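You operate a simulated robot arm through the tools that you are given. There is no shell and no other tool.

You are at the controls of a simulated robot arm. One attempt, no reset.

## Task
Test the blue Disco sign and lay it in the tray for its reading.
Fine: in the pull tester; tester zero key once first, tester grip switch to grip, push the blue pull pad, switch back to open; from 30 N the green tray marked good, under it the purple tray marked redo; leave the other signs. Where these are worked on the way, their far stop is far enough and under half their travel is too little: tester grip switch.

It is judged by the outcome, as a careful person would: the job done as asked, and still so three seconds after it is handed in. It fails if anything else is knocked over, pushed out of place, dropped, spilled or broken.

## Robot
A 7-joint arm with a two-finger parallel gripper, fixed in place. Base frame: the origin is at the foot of the arm, x ahead of it, y to its left, z up; the work surface is at about z = 0.88. Lengths are in m, angles in rad, forces in N, time in s.
With the tool pointing down near the work surface it reaches from about 0.24 to 0.68 m from the base axis. Its first joint turns from -1.152 to 1.152 rad. Payload 2.4 kg.
The tool frame sits at the grasp point between the pads (the TCP): z along the fingers, y along the line on which they close. The tips reach 0.03 m beyond it. Largest opening 0.094 m; finger width 0.028, thickness 0.01; the body of the gripper, 0.05 by 0.096 m, starts 0.055 m behind the TCP.
Orientation is that of the tool frame in the base frame, as [roll, pitch, yaw] about the fixed x, y, z axes, in that order (R = Rz(yaw) Ry(pitch) Rx(roll)). With the fingers straight down and closing along the base's y, the tool's x points along the base's -x, its y along +y and its z along -z.

## Interface
- The arm moves only by the tool servo_tool. Its argument "moves" is a list of rows, each an object of numbers (a shift or turn left out is 0, a gripper value left out holds the last): "ax", "ay", "az": the turn, a rotation vector about the base's x, y, z in degrees; "x", "y", "z": the shift along the base's x, y, z in mm; "claw": the finger opening in mm, from 0 to 94. In form: [{"ax": .., "ay": .., "az": .., "x": .., "y": .., "z": .., "claw": ..}, ...]. A call has 1 to 20 rows; each row is the pose to reach, as a shift and turn from the pose commanded when the call began. Rows are played at 5 a second. More than 0.05 m and 0.15 rad between two rows, or a gripper value outside its range, and nothing of the call is played. A pose out of reach is approached as far as the arm can. The call stops where the force on the tool passes 90 N (or 10 N more than at its start, if that is more) or the arm is blocked; 0.2 s more then pass. The fingers move at their own pace (about 0.153 m/s each) and stop on an object; they squeeze with about 35 N. The grip force told is the motor's: it shows also when the fingers shut on nothing. Time passes only in rows, and 0.2 s behind the last, so rows that repeat a pose let the fingers close. It gives the time, the measured TCP pose, the force on the tool (base axes), the opening and the grip force at its end, in the units of the frame above (readings bear some noise), with the torque about the TCP (base axes, N m) and any sound that the robot's microphone picked up, and new pictures: "views" is both (left out), scene, wrist or none.
- Cameras (640 x 400 px; columns grow to the right, rows downward): "scene" is fixed at [0.0437, 0.4771, 1.4448]; the picture's right is [-0.70, -0.72, 0.00], its down [-0.41, 0.40, -0.82] and it looks along [0.59, -0.57, -0.57] (base axes); focal length 245 px, centre (320, 200). "wrist" rides on the gripper at [0.076, 0.014, -0.102] in the tool frame; the picture's right is [-0.18, 0.98, 0.00], its down [-0.75, -0.14, -0.64] and it looks along [-0.63, -0.12, 0.77] (tool axes); focal length 243 px, centre (320, 200). There is no depth. A picture from a camera that has moved, and an enlarged one, comes with that camera's place and axes in the base frame and with its lens.
- close_up(camera, box): a new picture of the part [left, top, right, bottom] of that camera's present view, enlarged. No time passes.
- hand_in(): hands the job in; it is judged then, once.

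Nothing tells you positions but the pictures and the camera data. Unless the task says otherwise, let go and move clear before handing in.

The tools are called after "Call:" as name(argument=value, ...) on one line, values as JSON. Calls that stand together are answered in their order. servo_tool: Moves the arm, as the interface text tells. Its arguments: {"type":"object","properties":{"moves":{"type":"array"},"views":{"type":"string","enum":["both","scene","wrist","none"]}},"required":["moves"]} The other tools are called the same way: close_up (camera, box) takes an enlarged picture of a part of a camera's view; hand_in () hands the job in.

At the start:

```text
clock: 0.0
ee_pos: [0.4201, -0.0103, 1.2648]
ee_rot: [-3.141, 0.0, 3.142]
contact_force: [0.3, 0.3, -1.4]
moment: [0.0, -0.01, 0.0]
opening: 0.0939
grip_force: 0.1
```

scene: 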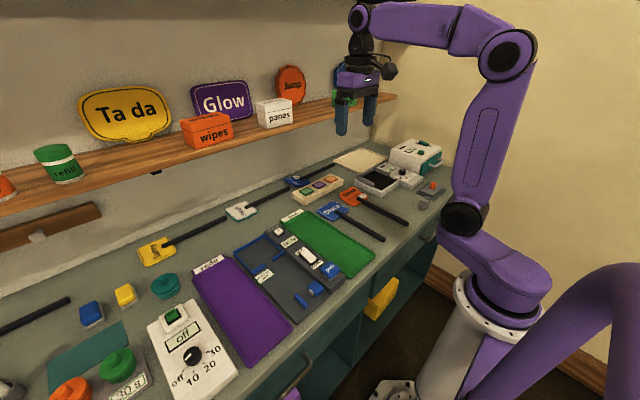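
wrist: 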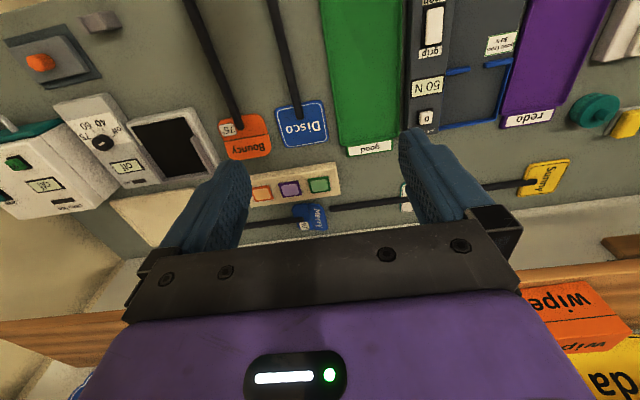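

I see a bench with signs on sticks, a grey pull tester between the green "good" tray and the purple "redo" tray, and the blue Disco sign right of the green tray. I'll look closer before I move.

Call:
close_up(camera="scene", box=[220, 190, 420, 315])

Call:
close_up(camera="wrist", box=[200, 0, 360, 100])

Call:
close_up(camera="wrist", box=[380, 0, 580, 140])

Call:
close_up(camera="scene", box=[270, 140, 450, 260])

```text
3.20 times, centred on (320, 252) of scene
camera zoom: at [0.0437, 0.4771, 1.4448], right [-0.7, -0.72, 0.0], down [-0.41, 0.4, -0.82], along [0.59, -0.57, -0.57], focal length 784 px, centre (320, 32)
```

zoom: 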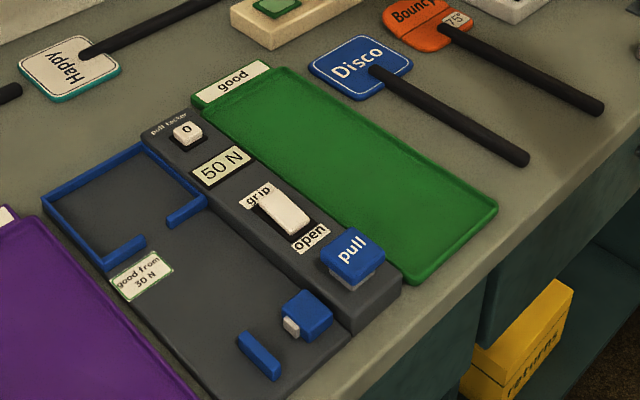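

```text
4.00 times, centred on (280, 50) of wrist
camera zoom: at [0.3436, 0.0039, 1.3666], right [0.18, 0.98, 0.0], down [0.75, -0.14, 0.64], along [0.63, -0.12, -0.77], focal length 970 px, centre (480, 800)
```

zoom: 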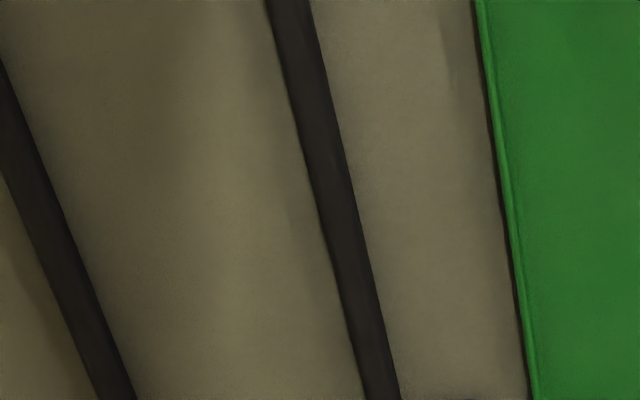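

```text
2.86 times, centred on (480, 70) of wrist
camera zoom: at [0.3436, 0.0039, 1.3666], right [0.18, 0.98, 0.0], down [0.75, -0.14, 0.64], along [0.63, -0.12, -0.77], focal length 693 px, centre (-137, 571)
```

zoom: 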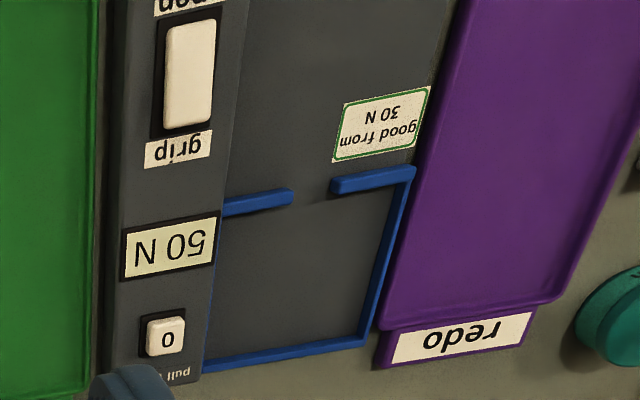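

```text
3.33 times, centred on (360, 200) of scene
camera zoom: at [0.0437, 0.4771, 1.4448], right [-0.7, -0.72, 0.0], down [-0.41, 0.4, -0.82], along [0.59, -0.57, -0.57], focal length 817 px, centre (187, 200)
```

zoom: 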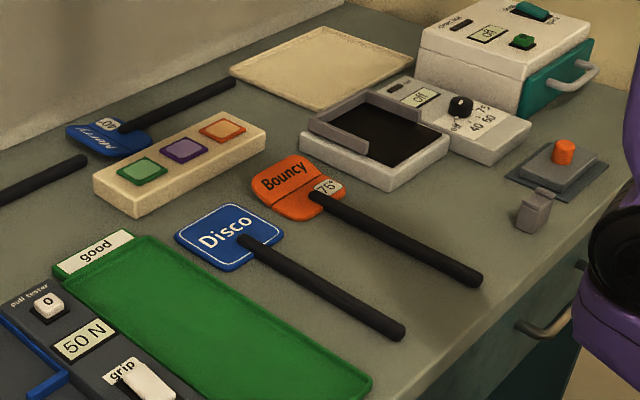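

The tester console runs along x at y≈0.17: zero key at about x 0.55, grip switch about 0.40, pull pad about 0.33. The nest is centred near (0.54, 0.25), and the Disco stick lies along x at y≈-0.065. I'll hover above the console for a better look.

Call:
servo_tool(moves=[{"y": 40, "z": -20}, {"y": 80, "z": -45}, {"y": 120, "z": -70}, {"y": 160, "z": -100, "x": -20}, {"y": 190, "z": -120, "x": -50}, {"y": 190, "z": -120, "x": -70}, {"y": 190, "z": -120, "x": -70}])

```text
refused: row 4 steps farther than a row can; nothing moved
```

Nothing moved: one of the steps was too long. I'll repeat the same hover move with smaller steps.

Call:
servo_tool(moves=[{"y": 40, "z": -20}, {"y": 80, "z": -40}, {"y": 115, "z": -65}, {"y": 145, "z": -90, "x": -20}, {"y": 175, "z": -110, "x": -45}, {"y": 190, "z": -120, "x": -70}, {"y": 190, "z": -120, "x": -70}])

```text
clock: 1.6
ee_pos: [0.3511, 0.1802, 1.1428]
ee_rot: [-3.141, 0.001, 3.141]
contact_force: [0.4, -0.1, 0.4]
moment: [-0.01, -0.01, 0.0]
opening: 0.0934
grip_force: 0.0
camera wrist: at [0.2748, 0.1946, 1.2456], right [0.18, 0.98, 0.0], down [0.75, -0.14, 0.64], along [0.63, -0.12, -0.77], focal length 243 px, centre (320, 200)
```

scene: 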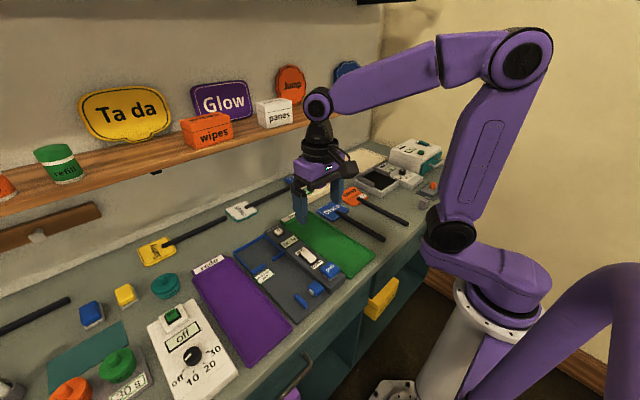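
wrist: 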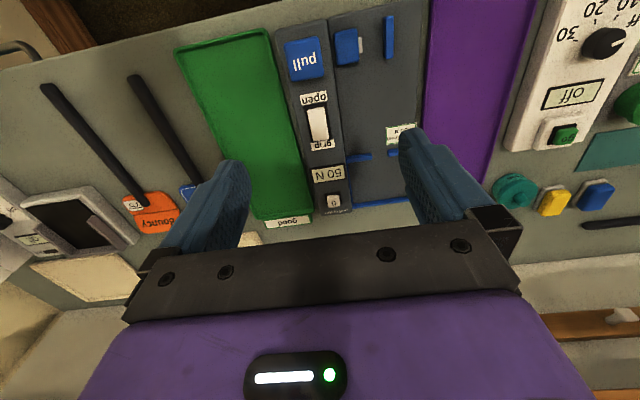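

Call:
close_up(camera="wrist", box=[270, 10, 430, 110])

Call:
close_up(camera="wrist", box=[270, 110, 430, 210])

Call:
close_up(camera="wrist", box=[100, 60, 260, 260])

Call:
close_up(camera="scene", box=[260, 210, 360, 280])

Call:
close_up(camera="scene", box=[270, 255, 350, 315])

```text
4.00 times, centred on (350, 60) of wrist
camera zoom: at [0.2748, 0.1946, 1.2456], right [0.18, 0.98, 0.0], down [0.75, -0.14, 0.64], along [0.63, -0.12, -0.77], focal length 970 px, centre (200, 760)
```

zoom: 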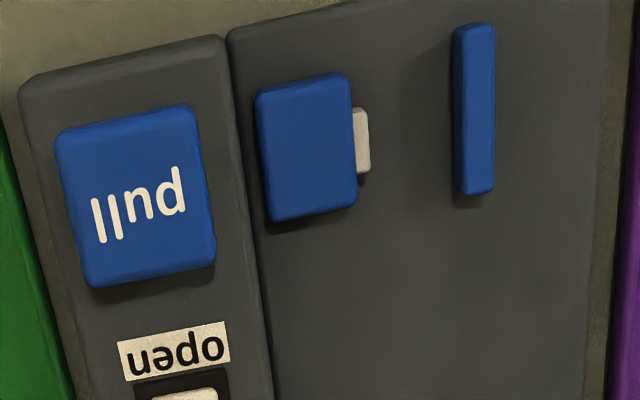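

```text
4.00 times, centred on (350, 160) of wrist
camera zoom: at [0.2748, 0.1946, 1.2456], right [0.18, 0.98, 0.0], down [0.75, -0.14, 0.64], along [0.63, -0.12, -0.77], focal length 970 px, centre (200, 360)
```

zoom: 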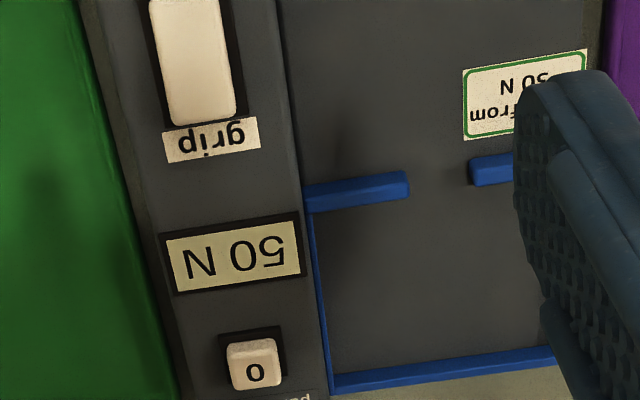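

```text
2.00 times, centred on (180, 160) of wrist
camera zoom: at [0.2748, 0.1946, 1.2456], right [0.18, 0.98, 0.0], down [0.75, -0.14, 0.64], along [0.63, -0.12, -0.77], focal length 485 px, centre (600, 280)
```

zoom: 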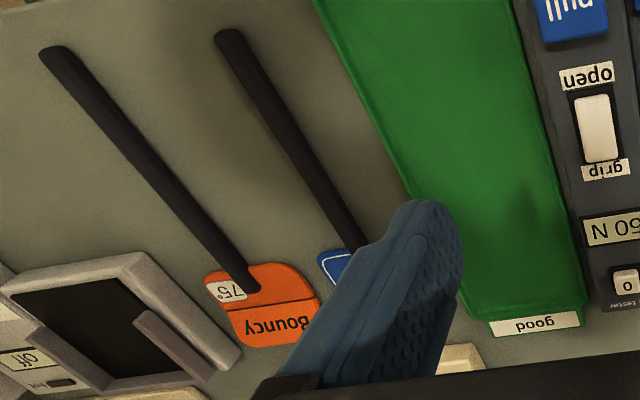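

```text
5.71 times, centred on (310, 245) of scene
camera zoom: at [0.0437, 0.4771, 1.4448], right [-0.7, -0.72, 0.0], down [-0.41, 0.4, -0.82], along [0.59, -0.57, -0.57], focal length 1401 px, centre (377, -57)
```

zoom: 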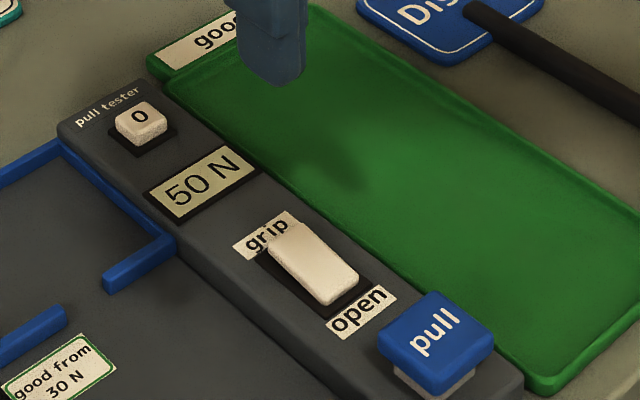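

```text
6.67 times, centred on (310, 285) of scene
camera zoom: at [0.0437, 0.4771, 1.4448], right [-0.7, -0.72, 0.0], down [-0.41, 0.4, -0.82], along [0.59, -0.57, -0.57], focal length 1634 px, centre (387, -367)
```

zoom: 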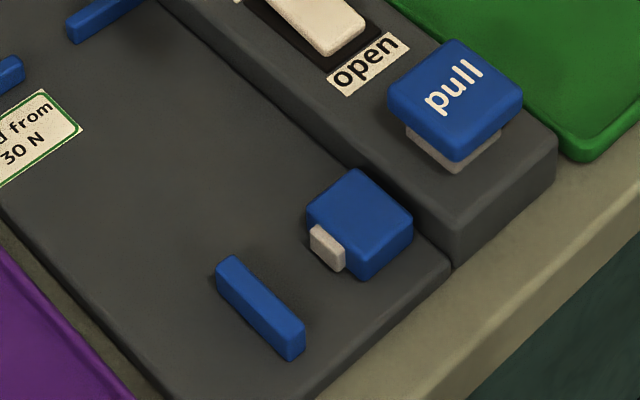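

The tester is clear to see. The switch is a rocker now lying on "open", the pad is a push pad, and the display reads 50 N before zeroing. By triangulation the zero key is at about (0.559, 0.166) with its top near z 0.915. I'll close the fingers and move above it.

Call:
servo_tool(moves=[{"claw": 0, "x": 30, "y": -2, "z": -25}, {"x": 60, "y": -4, "z": -50}, {"x": 90, "y": -6, "z": -75}, {"x": 120, "y": -8, "z": -100}, {"x": 150, "y": -10, "z": -120}, {"x": 180, "y": -12, "z": -140}, {"x": 207, "y": -14, "z": -160}, {"x": 207, "y": -14, "z": -160}, {"x": 207, "y": -14, "z": -160}])

```text
clock: 3.6
ee_pos: [0.56, 0.1632, 0.9824]
ee_rot: [3.141, -0.001, -3.141]
contact_force: [-1.3, -0.4, -0.5]
moment: [-0.01, -0.01, 0.01]
opening: 0.0
grip_force: 33.3
camera wrist: at [0.4822, 0.1787, 1.0851], right [0.18, 0.98, 0.0], down [0.75, -0.14, 0.64], along [0.63, -0.12, -0.77], focal length 243 px, centre (320, 200)
```

scene: 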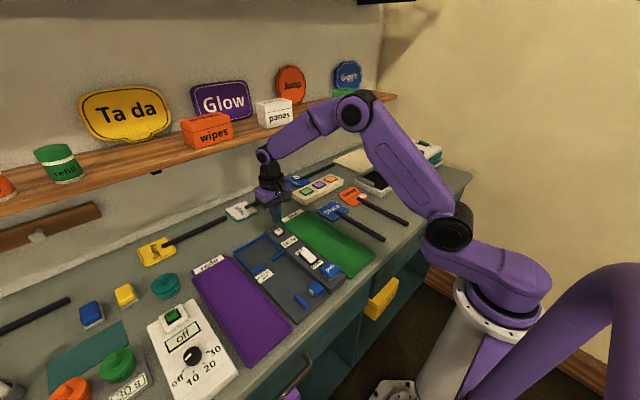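
wrist: 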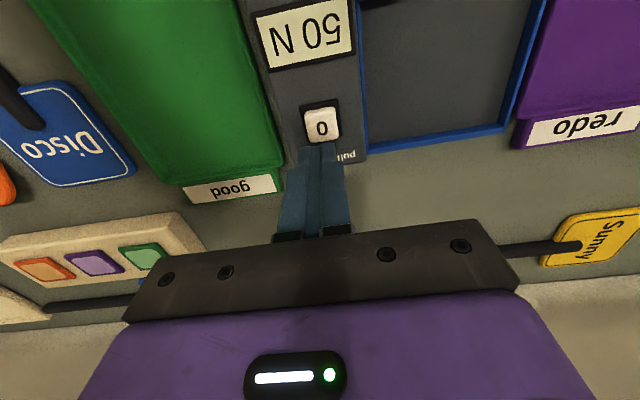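

The zero key is just ahead of the closed tips, which are at about (0.553, 0.1665). I'll line up and come down close to it.

Call:
servo_tool(moves=[{"x": -7, "y": 3, "z": 0}, {"x": -7, "y": 3, "z": -15}, {"x": -7, "y": 3, "z": -25}, {"x": -7, "y": 3, "z": -30}])

Call:
close_up(camera="wrist", box=[240, 60, 400, 160])

Call:
close_up(camera="scene", box=[240, 190, 340, 260])

```text
clock: 4.6
ee_pos: [0.5503, 0.1677, 0.9537]
ee_rot: [3.141, -0.001, -3.14]
contact_force: [-0.2, 0.4, 0.3]
moment: [-0.01, 0.0, -0.04]
opening: 0.0
grip_force: 32.6
camera wrist: at [0.4734, 0.1826, 1.0562], right [0.18, 0.98, 0.0], down [0.75, -0.14, 0.64], along [0.63, -0.12, -0.77], focal length 243 px, centre (320, 200)
```

scene: 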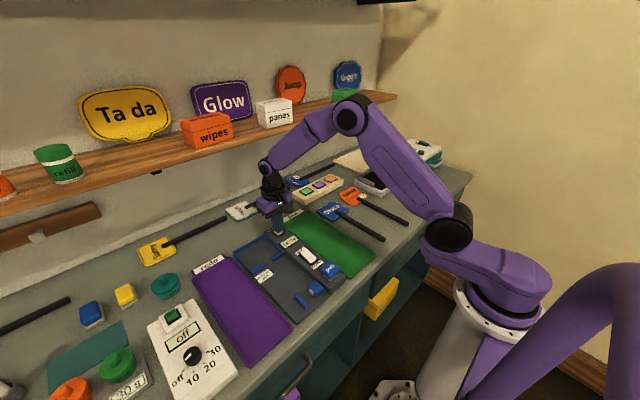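
wrist: 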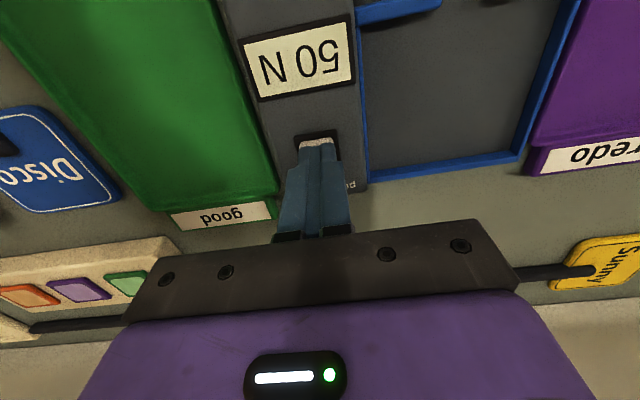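

```text
4.00 times, centred on (320, 110) of wrist
camera zoom: at [0.4734, 0.1826, 1.0562], right [0.18, 0.98, 0.0], down [0.75, -0.14, 0.64], along [0.63, -0.12, -0.77], focal length 970 px, centre (320, 560)
```

zoom: 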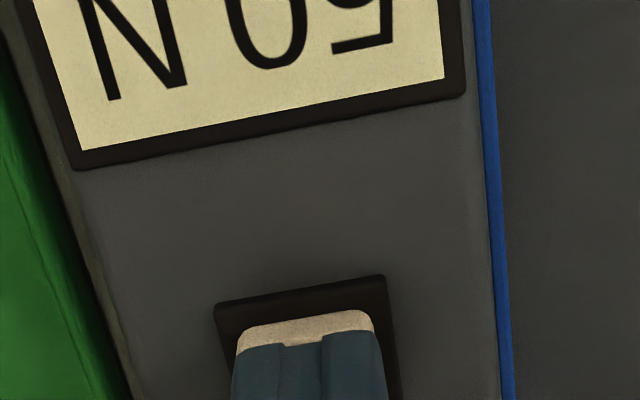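

```text
5.71 times, centred on (290, 225) of scene
camera zoom: at [0.0437, 0.4771, 1.4448], right [-0.7, -0.72, 0.0], down [-0.41, 0.4, -0.82], along [0.59, -0.57, -0.57], focal length 1401 px, centre (491, 57)
```

zoom: 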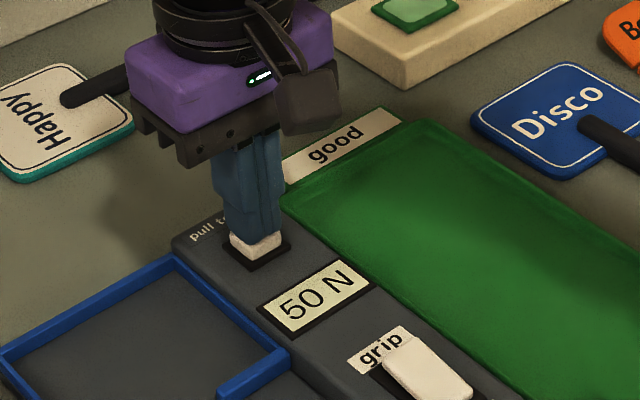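

The tips sit right above the key. I'll press down in small steps.

Call:
servo_tool(moves=[{"z": -2}, {"z": -4}, {"z": -6}, {"z": -8}], views="none")

Call:
close_up(camera="wrist", box=[240, 10, 400, 160])

```text
clock: 5.6
ee_pos: [0.5508, 0.1682, 0.9465]
ee_rot: [3.141, 0.003, 3.14]
contact_force: [-1.7, -3.6, 8.0]
moment: [-0.03, 0.02, -0.02]
opening: 0.0
grip_force: 32.8
heard: click
```

```text
2.67 times, centred on (320, 85) of wrist
camera zoom: at [0.4739, 0.183, 1.0494], right [0.18, 0.98, 0.0], down [0.75, -0.14, 0.64], along [0.63, -0.12, -0.77], focal length 647 px, centre (320, 507)
```

zoom: 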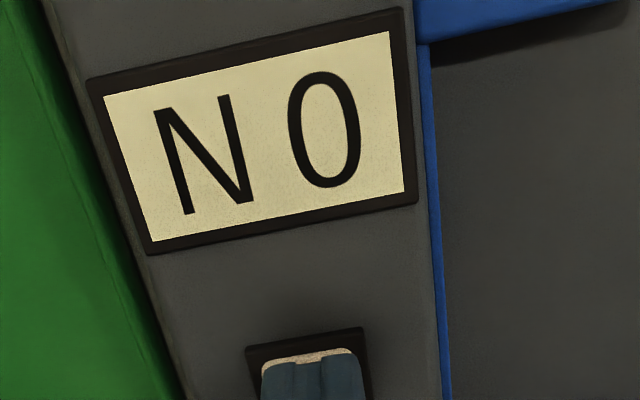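

The key clicked and the display shows 0 N. I'll lift off and go over to look at the Disco sign from above.

Call:
servo_tool(moves=[{"z": 30}, {"z": 70}, {"z": 110}, {"x": -25, "y": -35, "z": 120}, {"x": -50, "y": -75, "z": 120}, {"x": -75, "y": -115, "z": 120}, {"x": -100, "y": -155, "z": 120}, {"x": -130, "y": -195, "z": 120, "claw": 94}, {"x": -150, "y": -233, "z": 120, "claw": 94}, {"x": -150, "y": -233, "z": 120}, {"x": -150, "y": -233, "z": 120}])

```text
clock: 8.0
ee_pos: [0.3973, -0.0646, 1.0651]
ee_rot: [-3.141, 0.0, 3.141]
contact_force: [-1.2, -0.7, 0.2]
moment: [0.0, 0.03, -0.01]
opening: 0.0943
grip_force: 0.0
camera wrist: at [0.3207, -0.0491, 1.1683], right [0.18, 0.98, 0.0], down [0.75, -0.14, 0.64], along [0.63, -0.12, -0.77], focal length 243 px, centre (320, 200)
```

scene: 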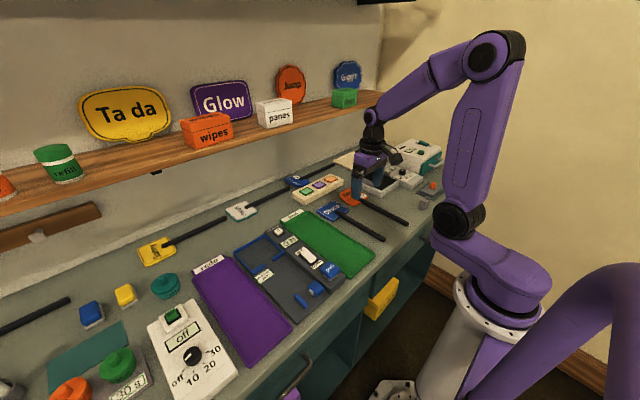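
wrist: 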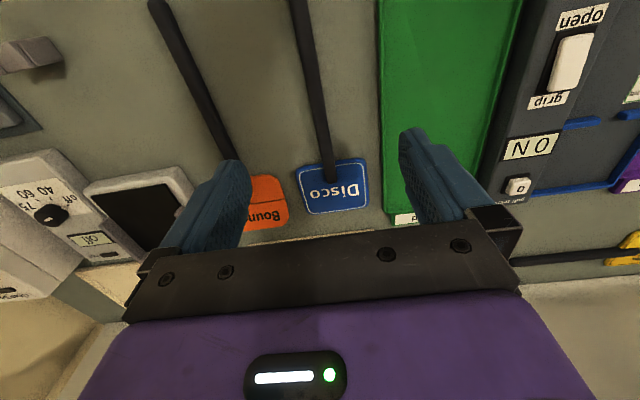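

The display still shows 0 N. I'll zoom in to measure exactly where the stick lies and at what angle.

Call:
close_up(camera="wrist", box=[240, 0, 400, 100])

Call:
close_up(camera="wrist", box=[240, 130, 400, 230])

Call:
close_up(camera="wrist", box=[360, 0, 640, 240])

Call:
close_up(camera="scene", box=[305, 190, 405, 250])

```text
4.00 times, centred on (320, 50) of wrist
camera zoom: at [0.3207, -0.0491, 1.1683], right [0.18, 0.98, 0.0], down [0.75, -0.14, 0.64], along [0.63, -0.12, -0.77], focal length 970 px, centre (320, 800)
```

zoom: 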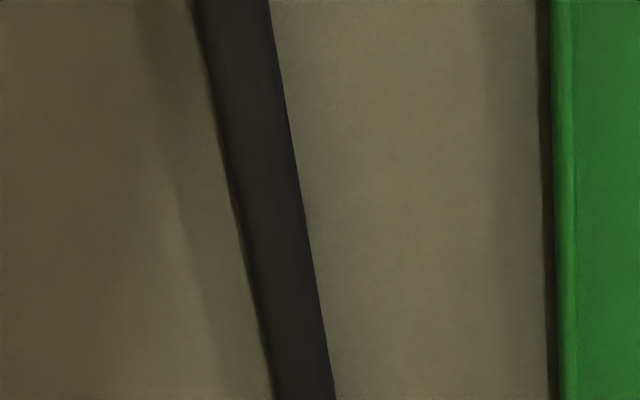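

```text
4.00 times, centred on (320, 180) of wrist
camera zoom: at [0.3207, -0.0491, 1.1683], right [0.18, 0.98, 0.0], down [0.75, -0.14, 0.64], along [0.63, -0.12, -0.77], focal length 970 px, centre (320, 280)
```

zoom: 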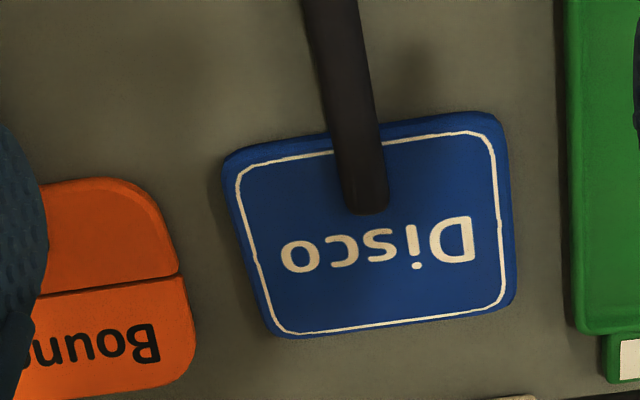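

```text
1.67 times, centred on (500, 120) of wrist
camera zoom: at [0.3207, -0.0491, 1.1683], right [0.18, 0.98, 0.0], down [0.75, -0.14, 0.64], along [0.63, -0.12, -0.77], focal length 404 px, centre (20, 333)
```

zoom: 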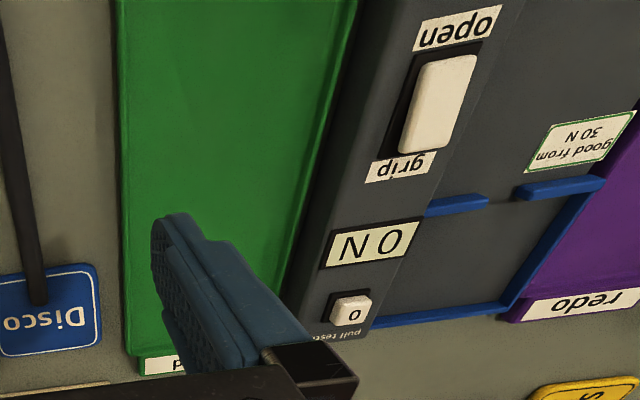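

```text
6.40 times, centred on (355, 220) of scene
camera zoom: at [0.0437, 0.4771, 1.4448], right [-0.7, -0.72, 0.0], down [-0.41, 0.4, -0.82], along [0.59, -0.57, -0.57], focal length 1569 px, centre (96, 72)
```

zoom: 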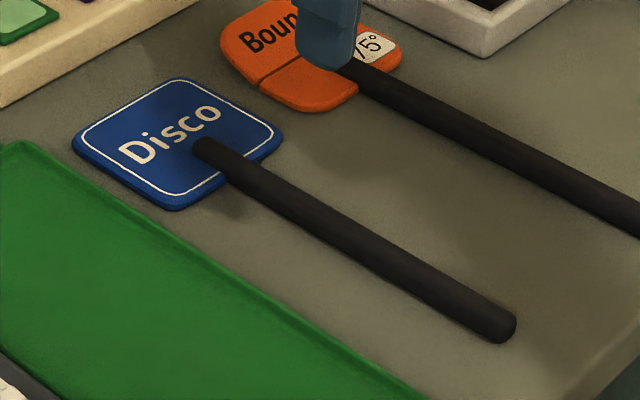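

The Disco sign is a round rod about 15 mm thick, lying on top of its plate. The rod is parallel to x at y≈-0.068 and ends at x≈0.314; the plate spans x 0.489–0.577. I'll come down over the rod at x≈0.435 with the fingers partly open.

Call:
servo_tool(moves=[{"x": 15, "y": -2, "z": -40, "claw": 60}, {"x": 38, "y": -4, "z": -80}, {"x": 38, "y": -4, "z": -110}, {"x": 38, "y": -4, "z": -110}])

Call:
close_up(camera="wrist", box=[200, 40, 440, 240])

Call:
close_up(camera="scene", box=[305, 180, 405, 250])

```text
clock: 9.0
ee_pos: [0.4362, -0.0675, 0.9548]
ee_rot: [-3.141, -0.001, -3.141]
contact_force: [-0.4, -0.1, 0.0]
moment: [0.04, -0.02, -0.01]
opening: 0.0601
grip_force: 0.0
camera wrist: at [0.3589, -0.0524, 1.058], right [0.18, 0.98, 0.0], down [0.75, -0.14, 0.64], along [0.63, -0.12, -0.77], focal length 243 px, centre (320, 200)
```

scene: 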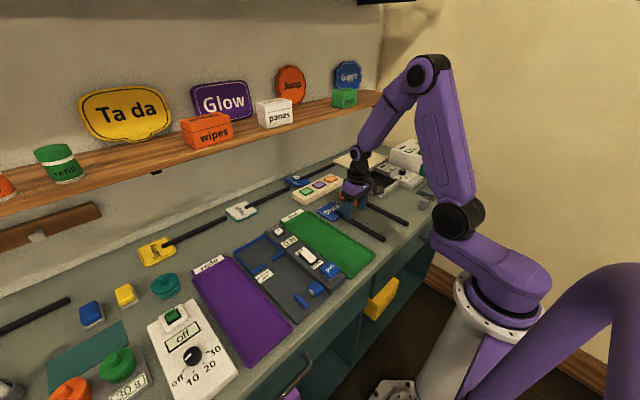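
wrist: 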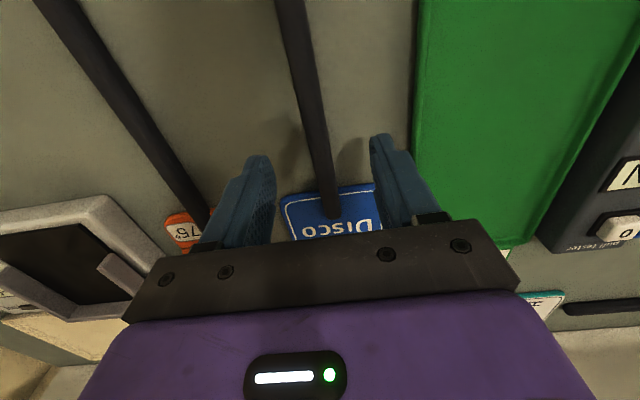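

```text
2.00 times, centred on (320, 140) of wrist
camera zoom: at [0.3589, -0.0524, 1.058], right [0.18, 0.98, 0.0], down [0.75, -0.14, 0.64], along [0.63, -0.12, -0.77], focal length 485 px, centre (320, 320)
```

zoom: 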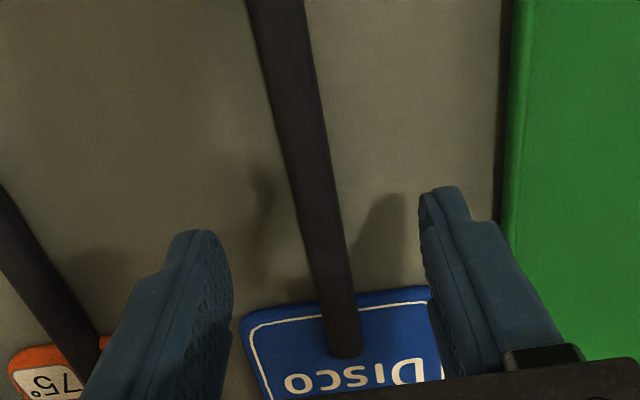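

```text
5.71 times, centred on (355, 215) of scene
camera zoom: at [0.0437, 0.4771, 1.4448], right [-0.7, -0.72, 0.0], down [-0.41, 0.4, -0.82], along [0.59, -0.57, -0.57], focal length 1401 px, centre (120, 114)
```

zoom: 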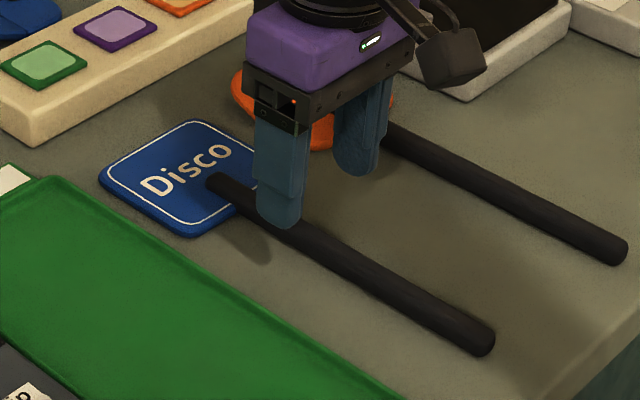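

The fingers straddle the rod, nearly centred. I'll lower to just above the bench and close.

Call:
servo_tool(moves=[{"z": -20}, {"z": -32}, {"z": -38}, {"z": -40}])

Call:
close_up(camera="scene", box=[305, 180, 405, 250])

Call:
close_up(camera="wrist", box=[200, 40, 440, 240])

```text
clock: 10.0
ee_pos: [0.4368, -0.0699, 0.9152]
ee_rot: [-3.142, -0.001, -3.14]
contact_force: [0.3, 0.1, 0.5]
moment: [0.02, 0.05, 0.0]
opening: 0.06
grip_force: 0.0
camera wrist: at [0.3608, -0.0543, 1.0184], right [0.18, 0.98, 0.0], down [0.75, -0.14, 0.64], along [0.63, -0.12, -0.77], focal length 243 px, centre (320, 200)
```

scene: 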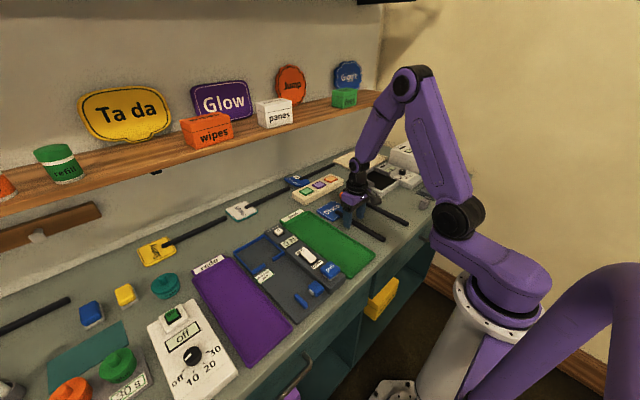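
wrist: 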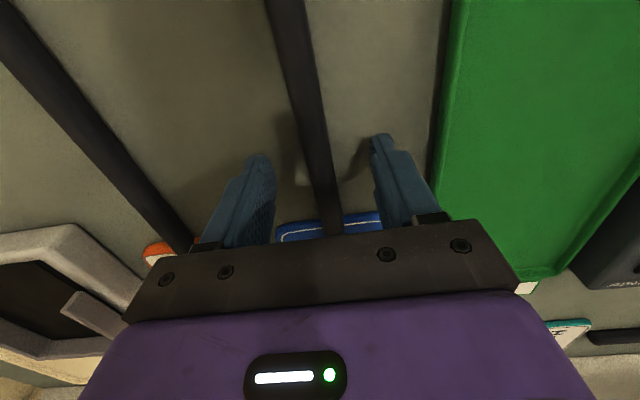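

```text
5.71 times, centred on (355, 215) of scene
camera zoom: at [0.0437, 0.4771, 1.4448], right [-0.7, -0.72, 0.0], down [-0.41, 0.4, -0.82], along [0.59, -0.57, -0.57], focal length 1401 px, centre (120, 114)
```

zoom: 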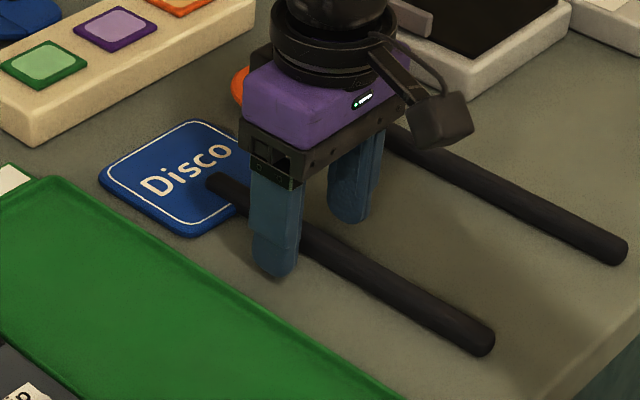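

```text
2.00 times, centred on (320, 140) of wrist
camera zoom: at [0.3608, -0.0543, 1.0184], right [0.18, 0.98, 0.0], down [0.75, -0.14, 0.64], along [0.63, -0.12, -0.77], focal length 485 px, centre (320, 320)
```

zoom: 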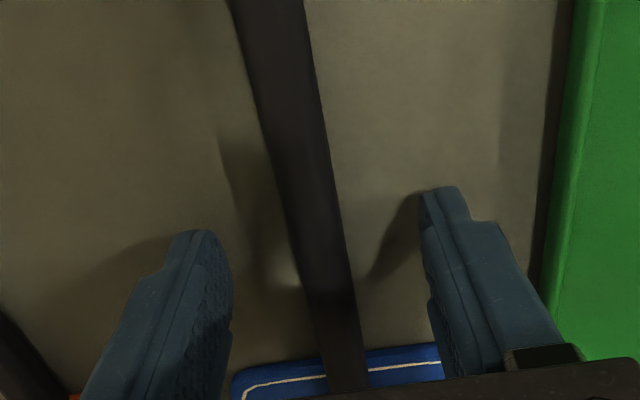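

The tips are just above the bench on either side of the rod. Closing on it now.

Call:
servo_tool(moves=[{"z": -1, "claw": 30}, {"z": -1, "claw": 10}, {"z": -1, "claw": 0}, {"z": -1}, {"z": -1}])

Call:
close_up(camera="scene", box=[305, 180, 405, 250])

```text
clock: 11.2
ee_pos: [0.4375, -0.0699, 0.9151]
ee_rot: [-3.141, 0.0, 3.14]
contact_force: [-0.4, -0.3, -1.1]
moment: [-0.03, -0.01, 0.0]
opening: 0.0149
grip_force: 35.1
camera wrist: at [0.361, -0.054, 1.0175], right [0.18, 0.98, 0.0], down [0.75, -0.14, 0.64], along [0.63, -0.12, -0.77], focal length 243 px, centre (320, 200)
```

scene: 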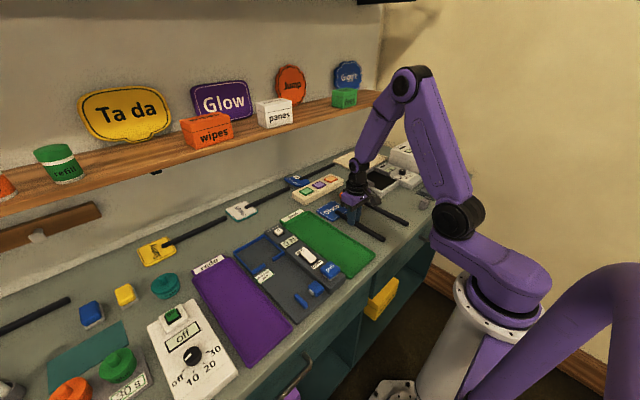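
wrist: 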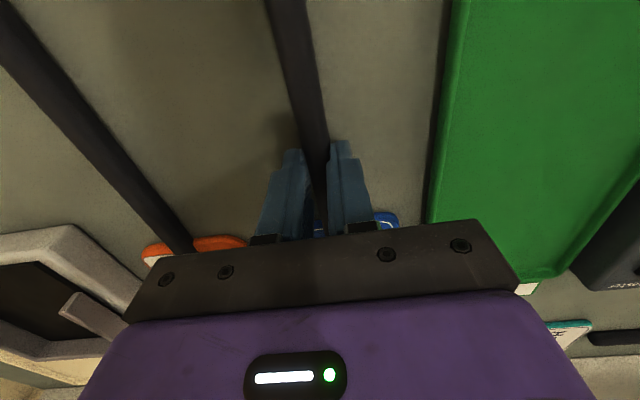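

```text
5.71 times, centred on (355, 215) of scene
camera zoom: at [0.0437, 0.4771, 1.4448], right [-0.7, -0.72, 0.0], down [-0.41, 0.4, -0.82], along [0.59, -0.57, -0.57], focal length 1401 px, centre (120, 114)
```

zoom: 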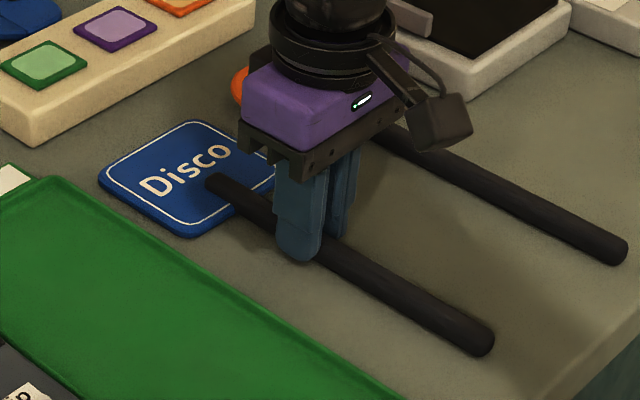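

The rod is held with the opening at 14.9 mm, as expected. I'll lift slowly and check that it hangs level.

Call:
servo_tool(moves=[{"z": 8}, {"z": 18}, {"z": 30}, {"z": 45}, {"z": 65}, {"z": 90}, {"z": 110}, {"z": 110}])

Call:
close_up(camera="scene", box=[305, 140, 425, 230])

```text
clock: 13.0
ee_pos: [0.4374, -0.07, 1.0266]
ee_rot: [3.14, -0.001, 3.14]
contact_force: [-1.1, 0.6, -0.5]
moment: [-0.01, 0.04, 0.03]
opening: 0.0146
grip_force: 35.4
camera wrist: at [0.3612, -0.0544, 1.1284], right [0.18, 0.98, 0.0], down [0.75, -0.14, 0.64], along [0.63, -0.12, -0.77], focal length 243 px, centre (320, 200)
```

scene: 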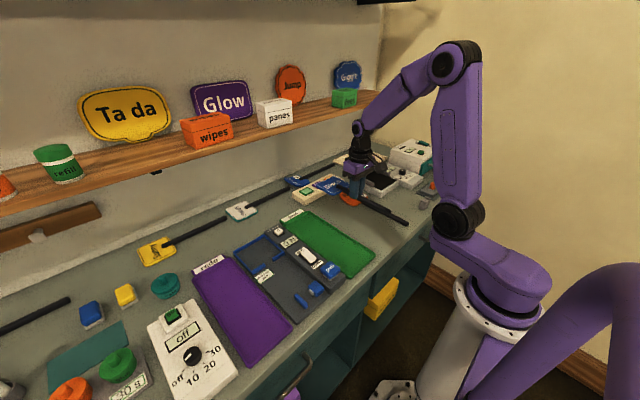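
wrist: 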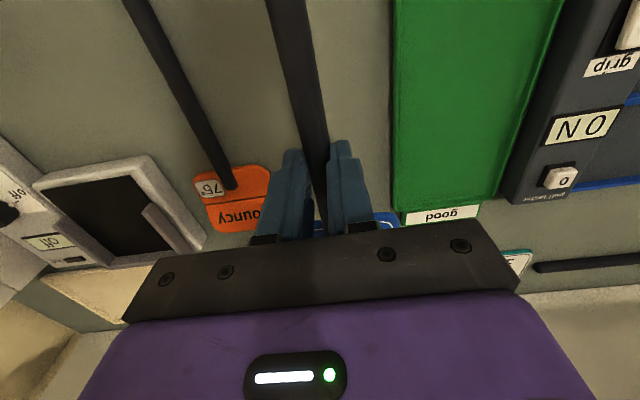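

```text
4.44 times, centred on (365, 185) of scene
camera zoom: at [0.0437, 0.4771, 1.4448], right [-0.7, -0.72, 0.0], down [-0.41, 0.4, -0.82], along [0.59, -0.57, -0.57], focal length 1090 px, centre (120, 267)
```

zoom: 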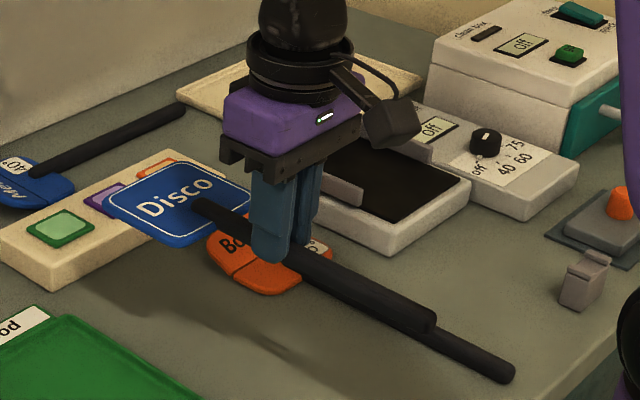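

The sign lifted level and is well above everything. I'll carry it across to above the tester nest.

Call:
servo_tool(moves=[{"y": 25}, {"y": 60}, {"y": 100}, {"y": 140}, {"y": 180}, {"y": 220}, {"y": 260}, {"y": 295, "x": 2}, {"y": 315, "x": 4}, {"y": 322, "x": 4}, {"y": 322, "x": 4}])

Call:
close_up(camera="scene", box=[210, 180, 370, 310])

Call:
close_up(camera="wrist", box=[200, 0, 440, 240])

```text
clock: 15.4
ee_pos: [0.4434, 0.2509, 1.0253]
ee_rot: [-3.14, -0.002, 3.141]
contact_force: [0.6, -0.2, -0.2]
moment: [0.01, 0.0, 0.01]
opening: 0.0146
grip_force: 35.4
camera wrist: at [0.3668, 0.2675, 1.1275], right [0.18, 0.98, 0.0], down [0.75, -0.14, 0.64], along [0.63, -0.12, -0.77], focal length 243 px, centre (320, 200)
```

scene: 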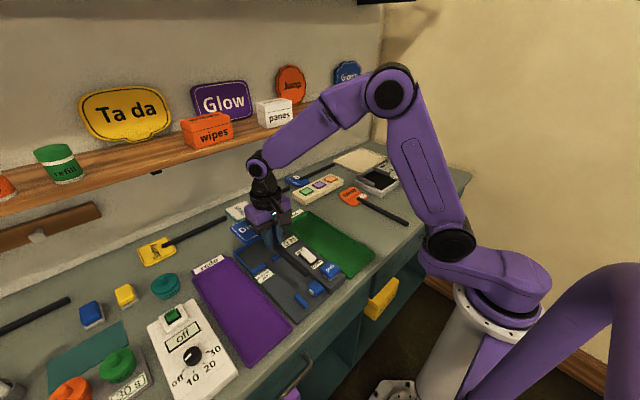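
wrist: 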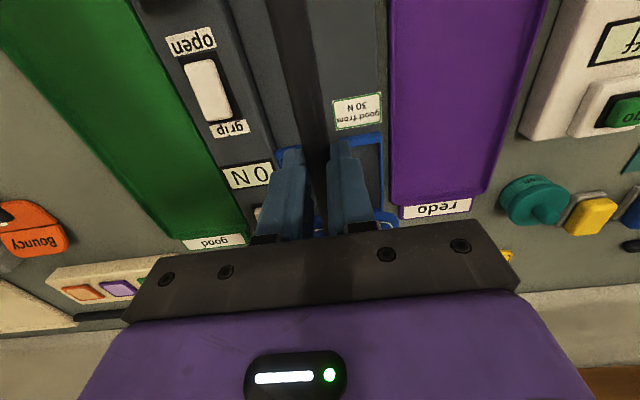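

```text
3.08 times, centred on (290, 245) of scene
camera zoom: at [0.0437, 0.4771, 1.4448], right [-0.7, -0.72, 0.0], down [-0.41, 0.4, -0.82], along [0.59, -0.57, -0.57], focal length 754 px, centre (412, 62)
```

zoom: 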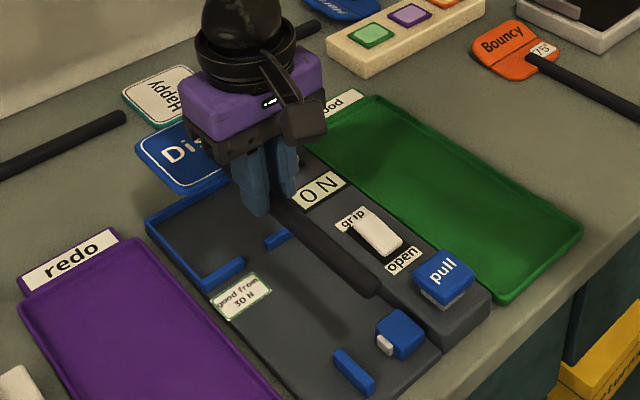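

```text
1.67 times, centred on (320, 120) of wrist
camera zoom: at [0.3668, 0.2675, 1.1275], right [0.18, 0.98, 0.0], down [0.75, -0.14, 0.64], along [0.63, -0.12, -0.77], focal length 404 px, centre (320, 333)
```

zoom: 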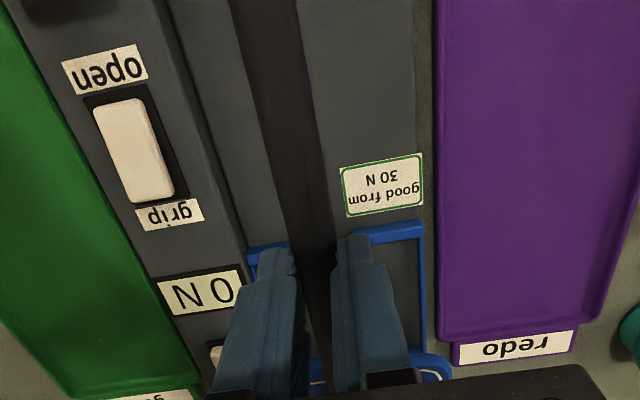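

The sign is right above the nest, with the rod over the gap and the jaws. I'll shift back about 3 mm in x and lower partway to check the fit.

Call:
servo_tool(moves=[{"x": -3, "y": -1, "z": -20}, {"x": -3, "y": -1, "z": -45}, {"x": -3, "y": -1, "z": -65}, {"x": -3, "y": -1, "z": -70}, {"x": -3, "y": -1, "z": -70}])

Call:
close_up(camera="scene", box=[220, 200, 350, 310])

Call:
close_up(camera="wrist", box=[220, 0, 420, 240])

```text
clock: 16.6
ee_pos: [0.4382, 0.2517, 0.9547]
ee_rot: [-3.141, 0.0, -3.141]
contact_force: [-0.2, 0.7, -0.3]
moment: [0.0, 0.02, -0.03]
opening: 0.0149
grip_force: 35.2
camera wrist: at [0.3614, 0.2666, 1.0574], right [0.18, 0.98, 0.0], down [0.75, -0.14, 0.64], along [0.63, -0.12, -0.77], focal length 243 px, centre (320, 200)
```

scene: 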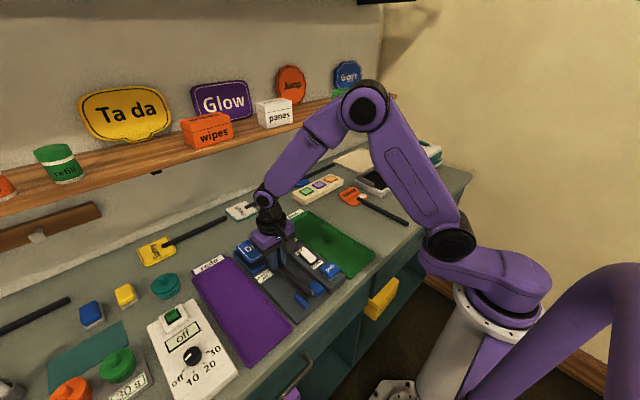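
wrist: 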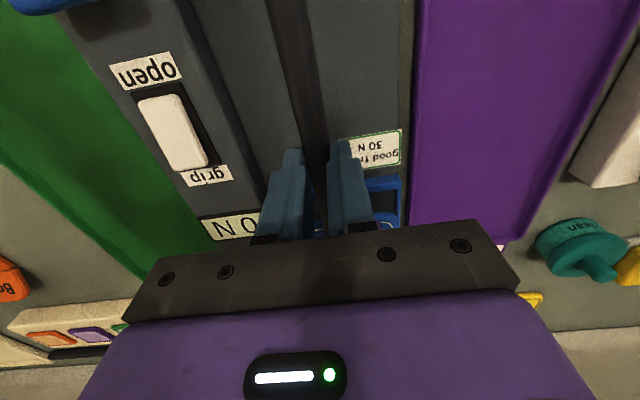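

```text
3.64 times, centred on (285, 255) of scene
camera zoom: at [0.0437, 0.4771, 1.4448], right [-0.7, -0.72, 0.0], down [-0.41, 0.4, -0.82], along [0.59, -0.57, -0.57], focal length 892 px, centre (447, 0)
```

zoom: 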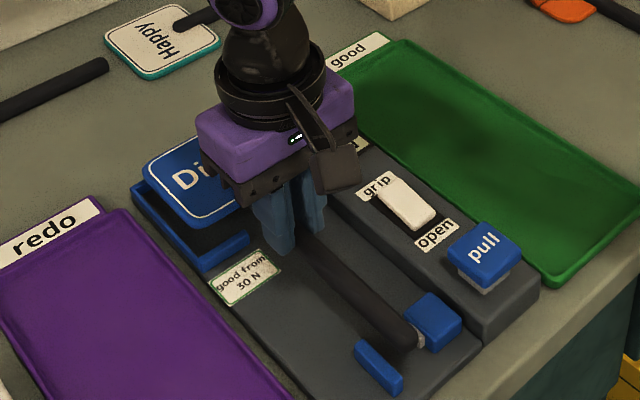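

```text
1.67 times, centred on (320, 120) of wrist
camera zoom: at [0.3614, 0.2666, 1.0574], right [0.18, 0.98, 0.0], down [0.75, -0.14, 0.64], along [0.63, -0.12, -0.77], focal length 404 px, centre (320, 333)
```

zoom: 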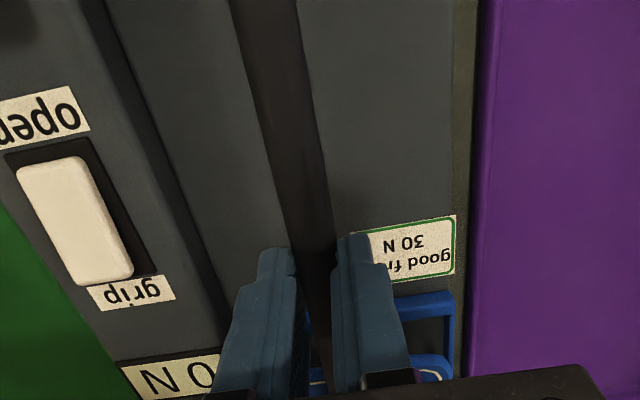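

The plate is over the nest and the rod tip is over the jaw gap. I'll lower further in small steps.

Call:
servo_tool(moves=[{"z": -6}, {"z": -11}, {"z": -15}, {"z": -18}, {"z": -18}])

Call:
close_up(camera="scene", box=[220, 220, 350, 310])

```text
clock: 17.8
ee_pos: [0.4387, 0.2509, 0.9369]
ee_rot: [3.141, 0.002, -3.141]
contact_force: [0.2, -0.2, -0.7]
moment: [-0.02, 0.01, 0.01]
opening: 0.0147
grip_force: 34.9
camera wrist: at [0.3624, 0.2665, 1.0392], right [0.18, 0.98, 0.0], down [0.75, -0.14, 0.64], along [0.63, -0.12, -0.77], focal length 243 px, centre (320, 200)
```

scene: 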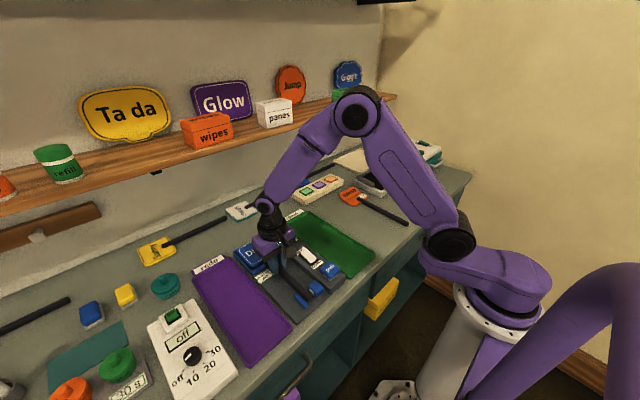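
wrist: 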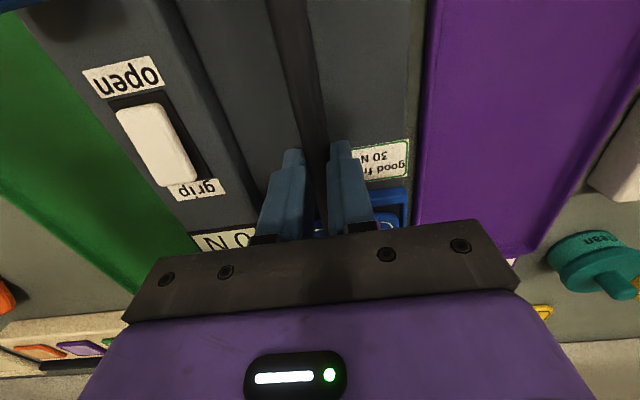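

```text
4.44 times, centred on (285, 265) of scene
camera zoom: at [0.0437, 0.4771, 1.4448], right [-0.7, -0.72, 0.0], down [-0.41, 0.4, -0.82], along [0.59, -0.57, -0.57], focal length 1090 px, centre (476, -89)
```

zoom: 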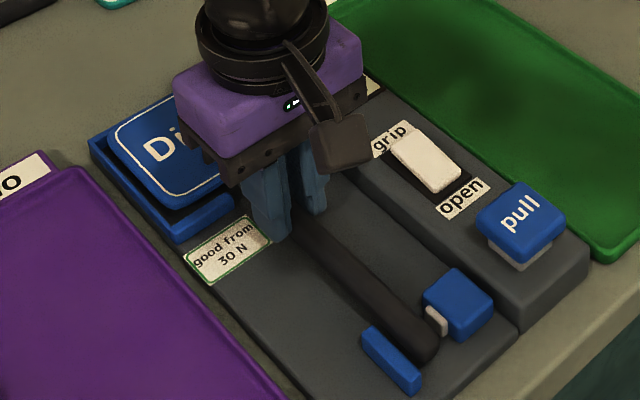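

The alignment holds in both the nest and the jaws. I'll lower in 2 mm steps until it touches down.

Call:
servo_tool(moves=[{"z": -2}, {"z": -4}, {"z": -6}], views="none")

Call:
close_up(camera="scene", box=[220, 220, 350, 310])

```text
clock: 18.6
ee_pos: [0.4396, 0.2522, 0.9316]
ee_rot: [-3.141, -0.001, 3.141]
contact_force: [-1.4, 0.1, -0.3]
moment: [0.0, 0.03, -0.03]
opening: 0.0149
grip_force: 34.5
```

```text
4.44 times, centred on (285, 265) of scene
camera zoom: at [0.0437, 0.4771, 1.4448], right [-0.7, -0.72, 0.0], down [-0.41, 0.4, -0.82], along [0.59, -0.57, -0.57], focal length 1090 px, centre (476, -89)
```

zoom: 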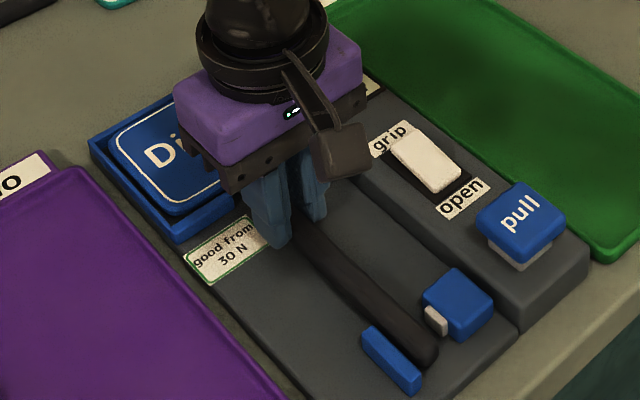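

Call:
servo_tool(moves=[{"z": -2}, {"z": -3}, {"z": -4}, {"z": -4}], views="none")

Call:
close_up(camera="scene", box=[220, 220, 350, 310])

```text
clock: 19.6
ee_pos: [0.4394, 0.2521, 0.9276]
ee_rot: [-3.141, 0.0, -3.142]
contact_force: [0.4, 0.1, -1.0]
moment: [0.0, 0.03, -0.01]
opening: 0.0148
grip_force: 34.7
```

```text
4.44 times, centred on (285, 265) of scene
camera zoom: at [0.0437, 0.4771, 1.4448], right [-0.7, -0.72, 0.0], down [-0.41, 0.4, -0.82], along [0.59, -0.57, -0.57], focal length 1090 px, centre (476, -89)
```

zoom: 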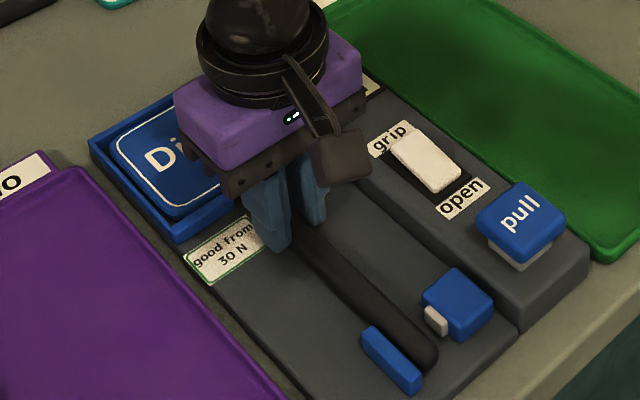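

The plate is down inside the nest walls but there is no contact force yet. I'll keep going gently.

Call:
servo_tool(moves=[{"z": -1}, {"z": -2}, {"z": -3}, {"z": -3}], views="none")

Call:
close_up(camera="scene", box=[220, 220, 350, 310])

```text
clock: 20.6
ee_pos: [0.4398, 0.2521, 0.9267]
ee_rot: [3.139, 0.004, 3.14]
contact_force: [-0.3, -4.2, 25.4]
moment: [-0.12, 0.04, -0.04]
opening: 0.015
grip_force: 35.4
```

```text
4.44 times, centred on (285, 265) of scene
camera zoom: at [0.0433, 0.4768, 1.4449], right [-0.7, -0.72, 0.0], down [-0.41, 0.4, -0.82], along [0.59, -0.57, -0.57], focal length 1090 px, centre (476, -89)
```

zoom: 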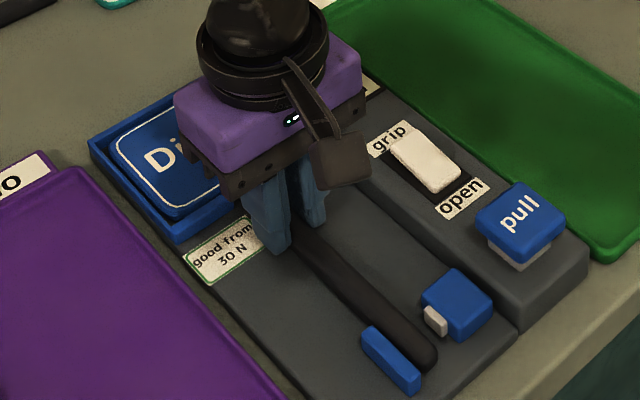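

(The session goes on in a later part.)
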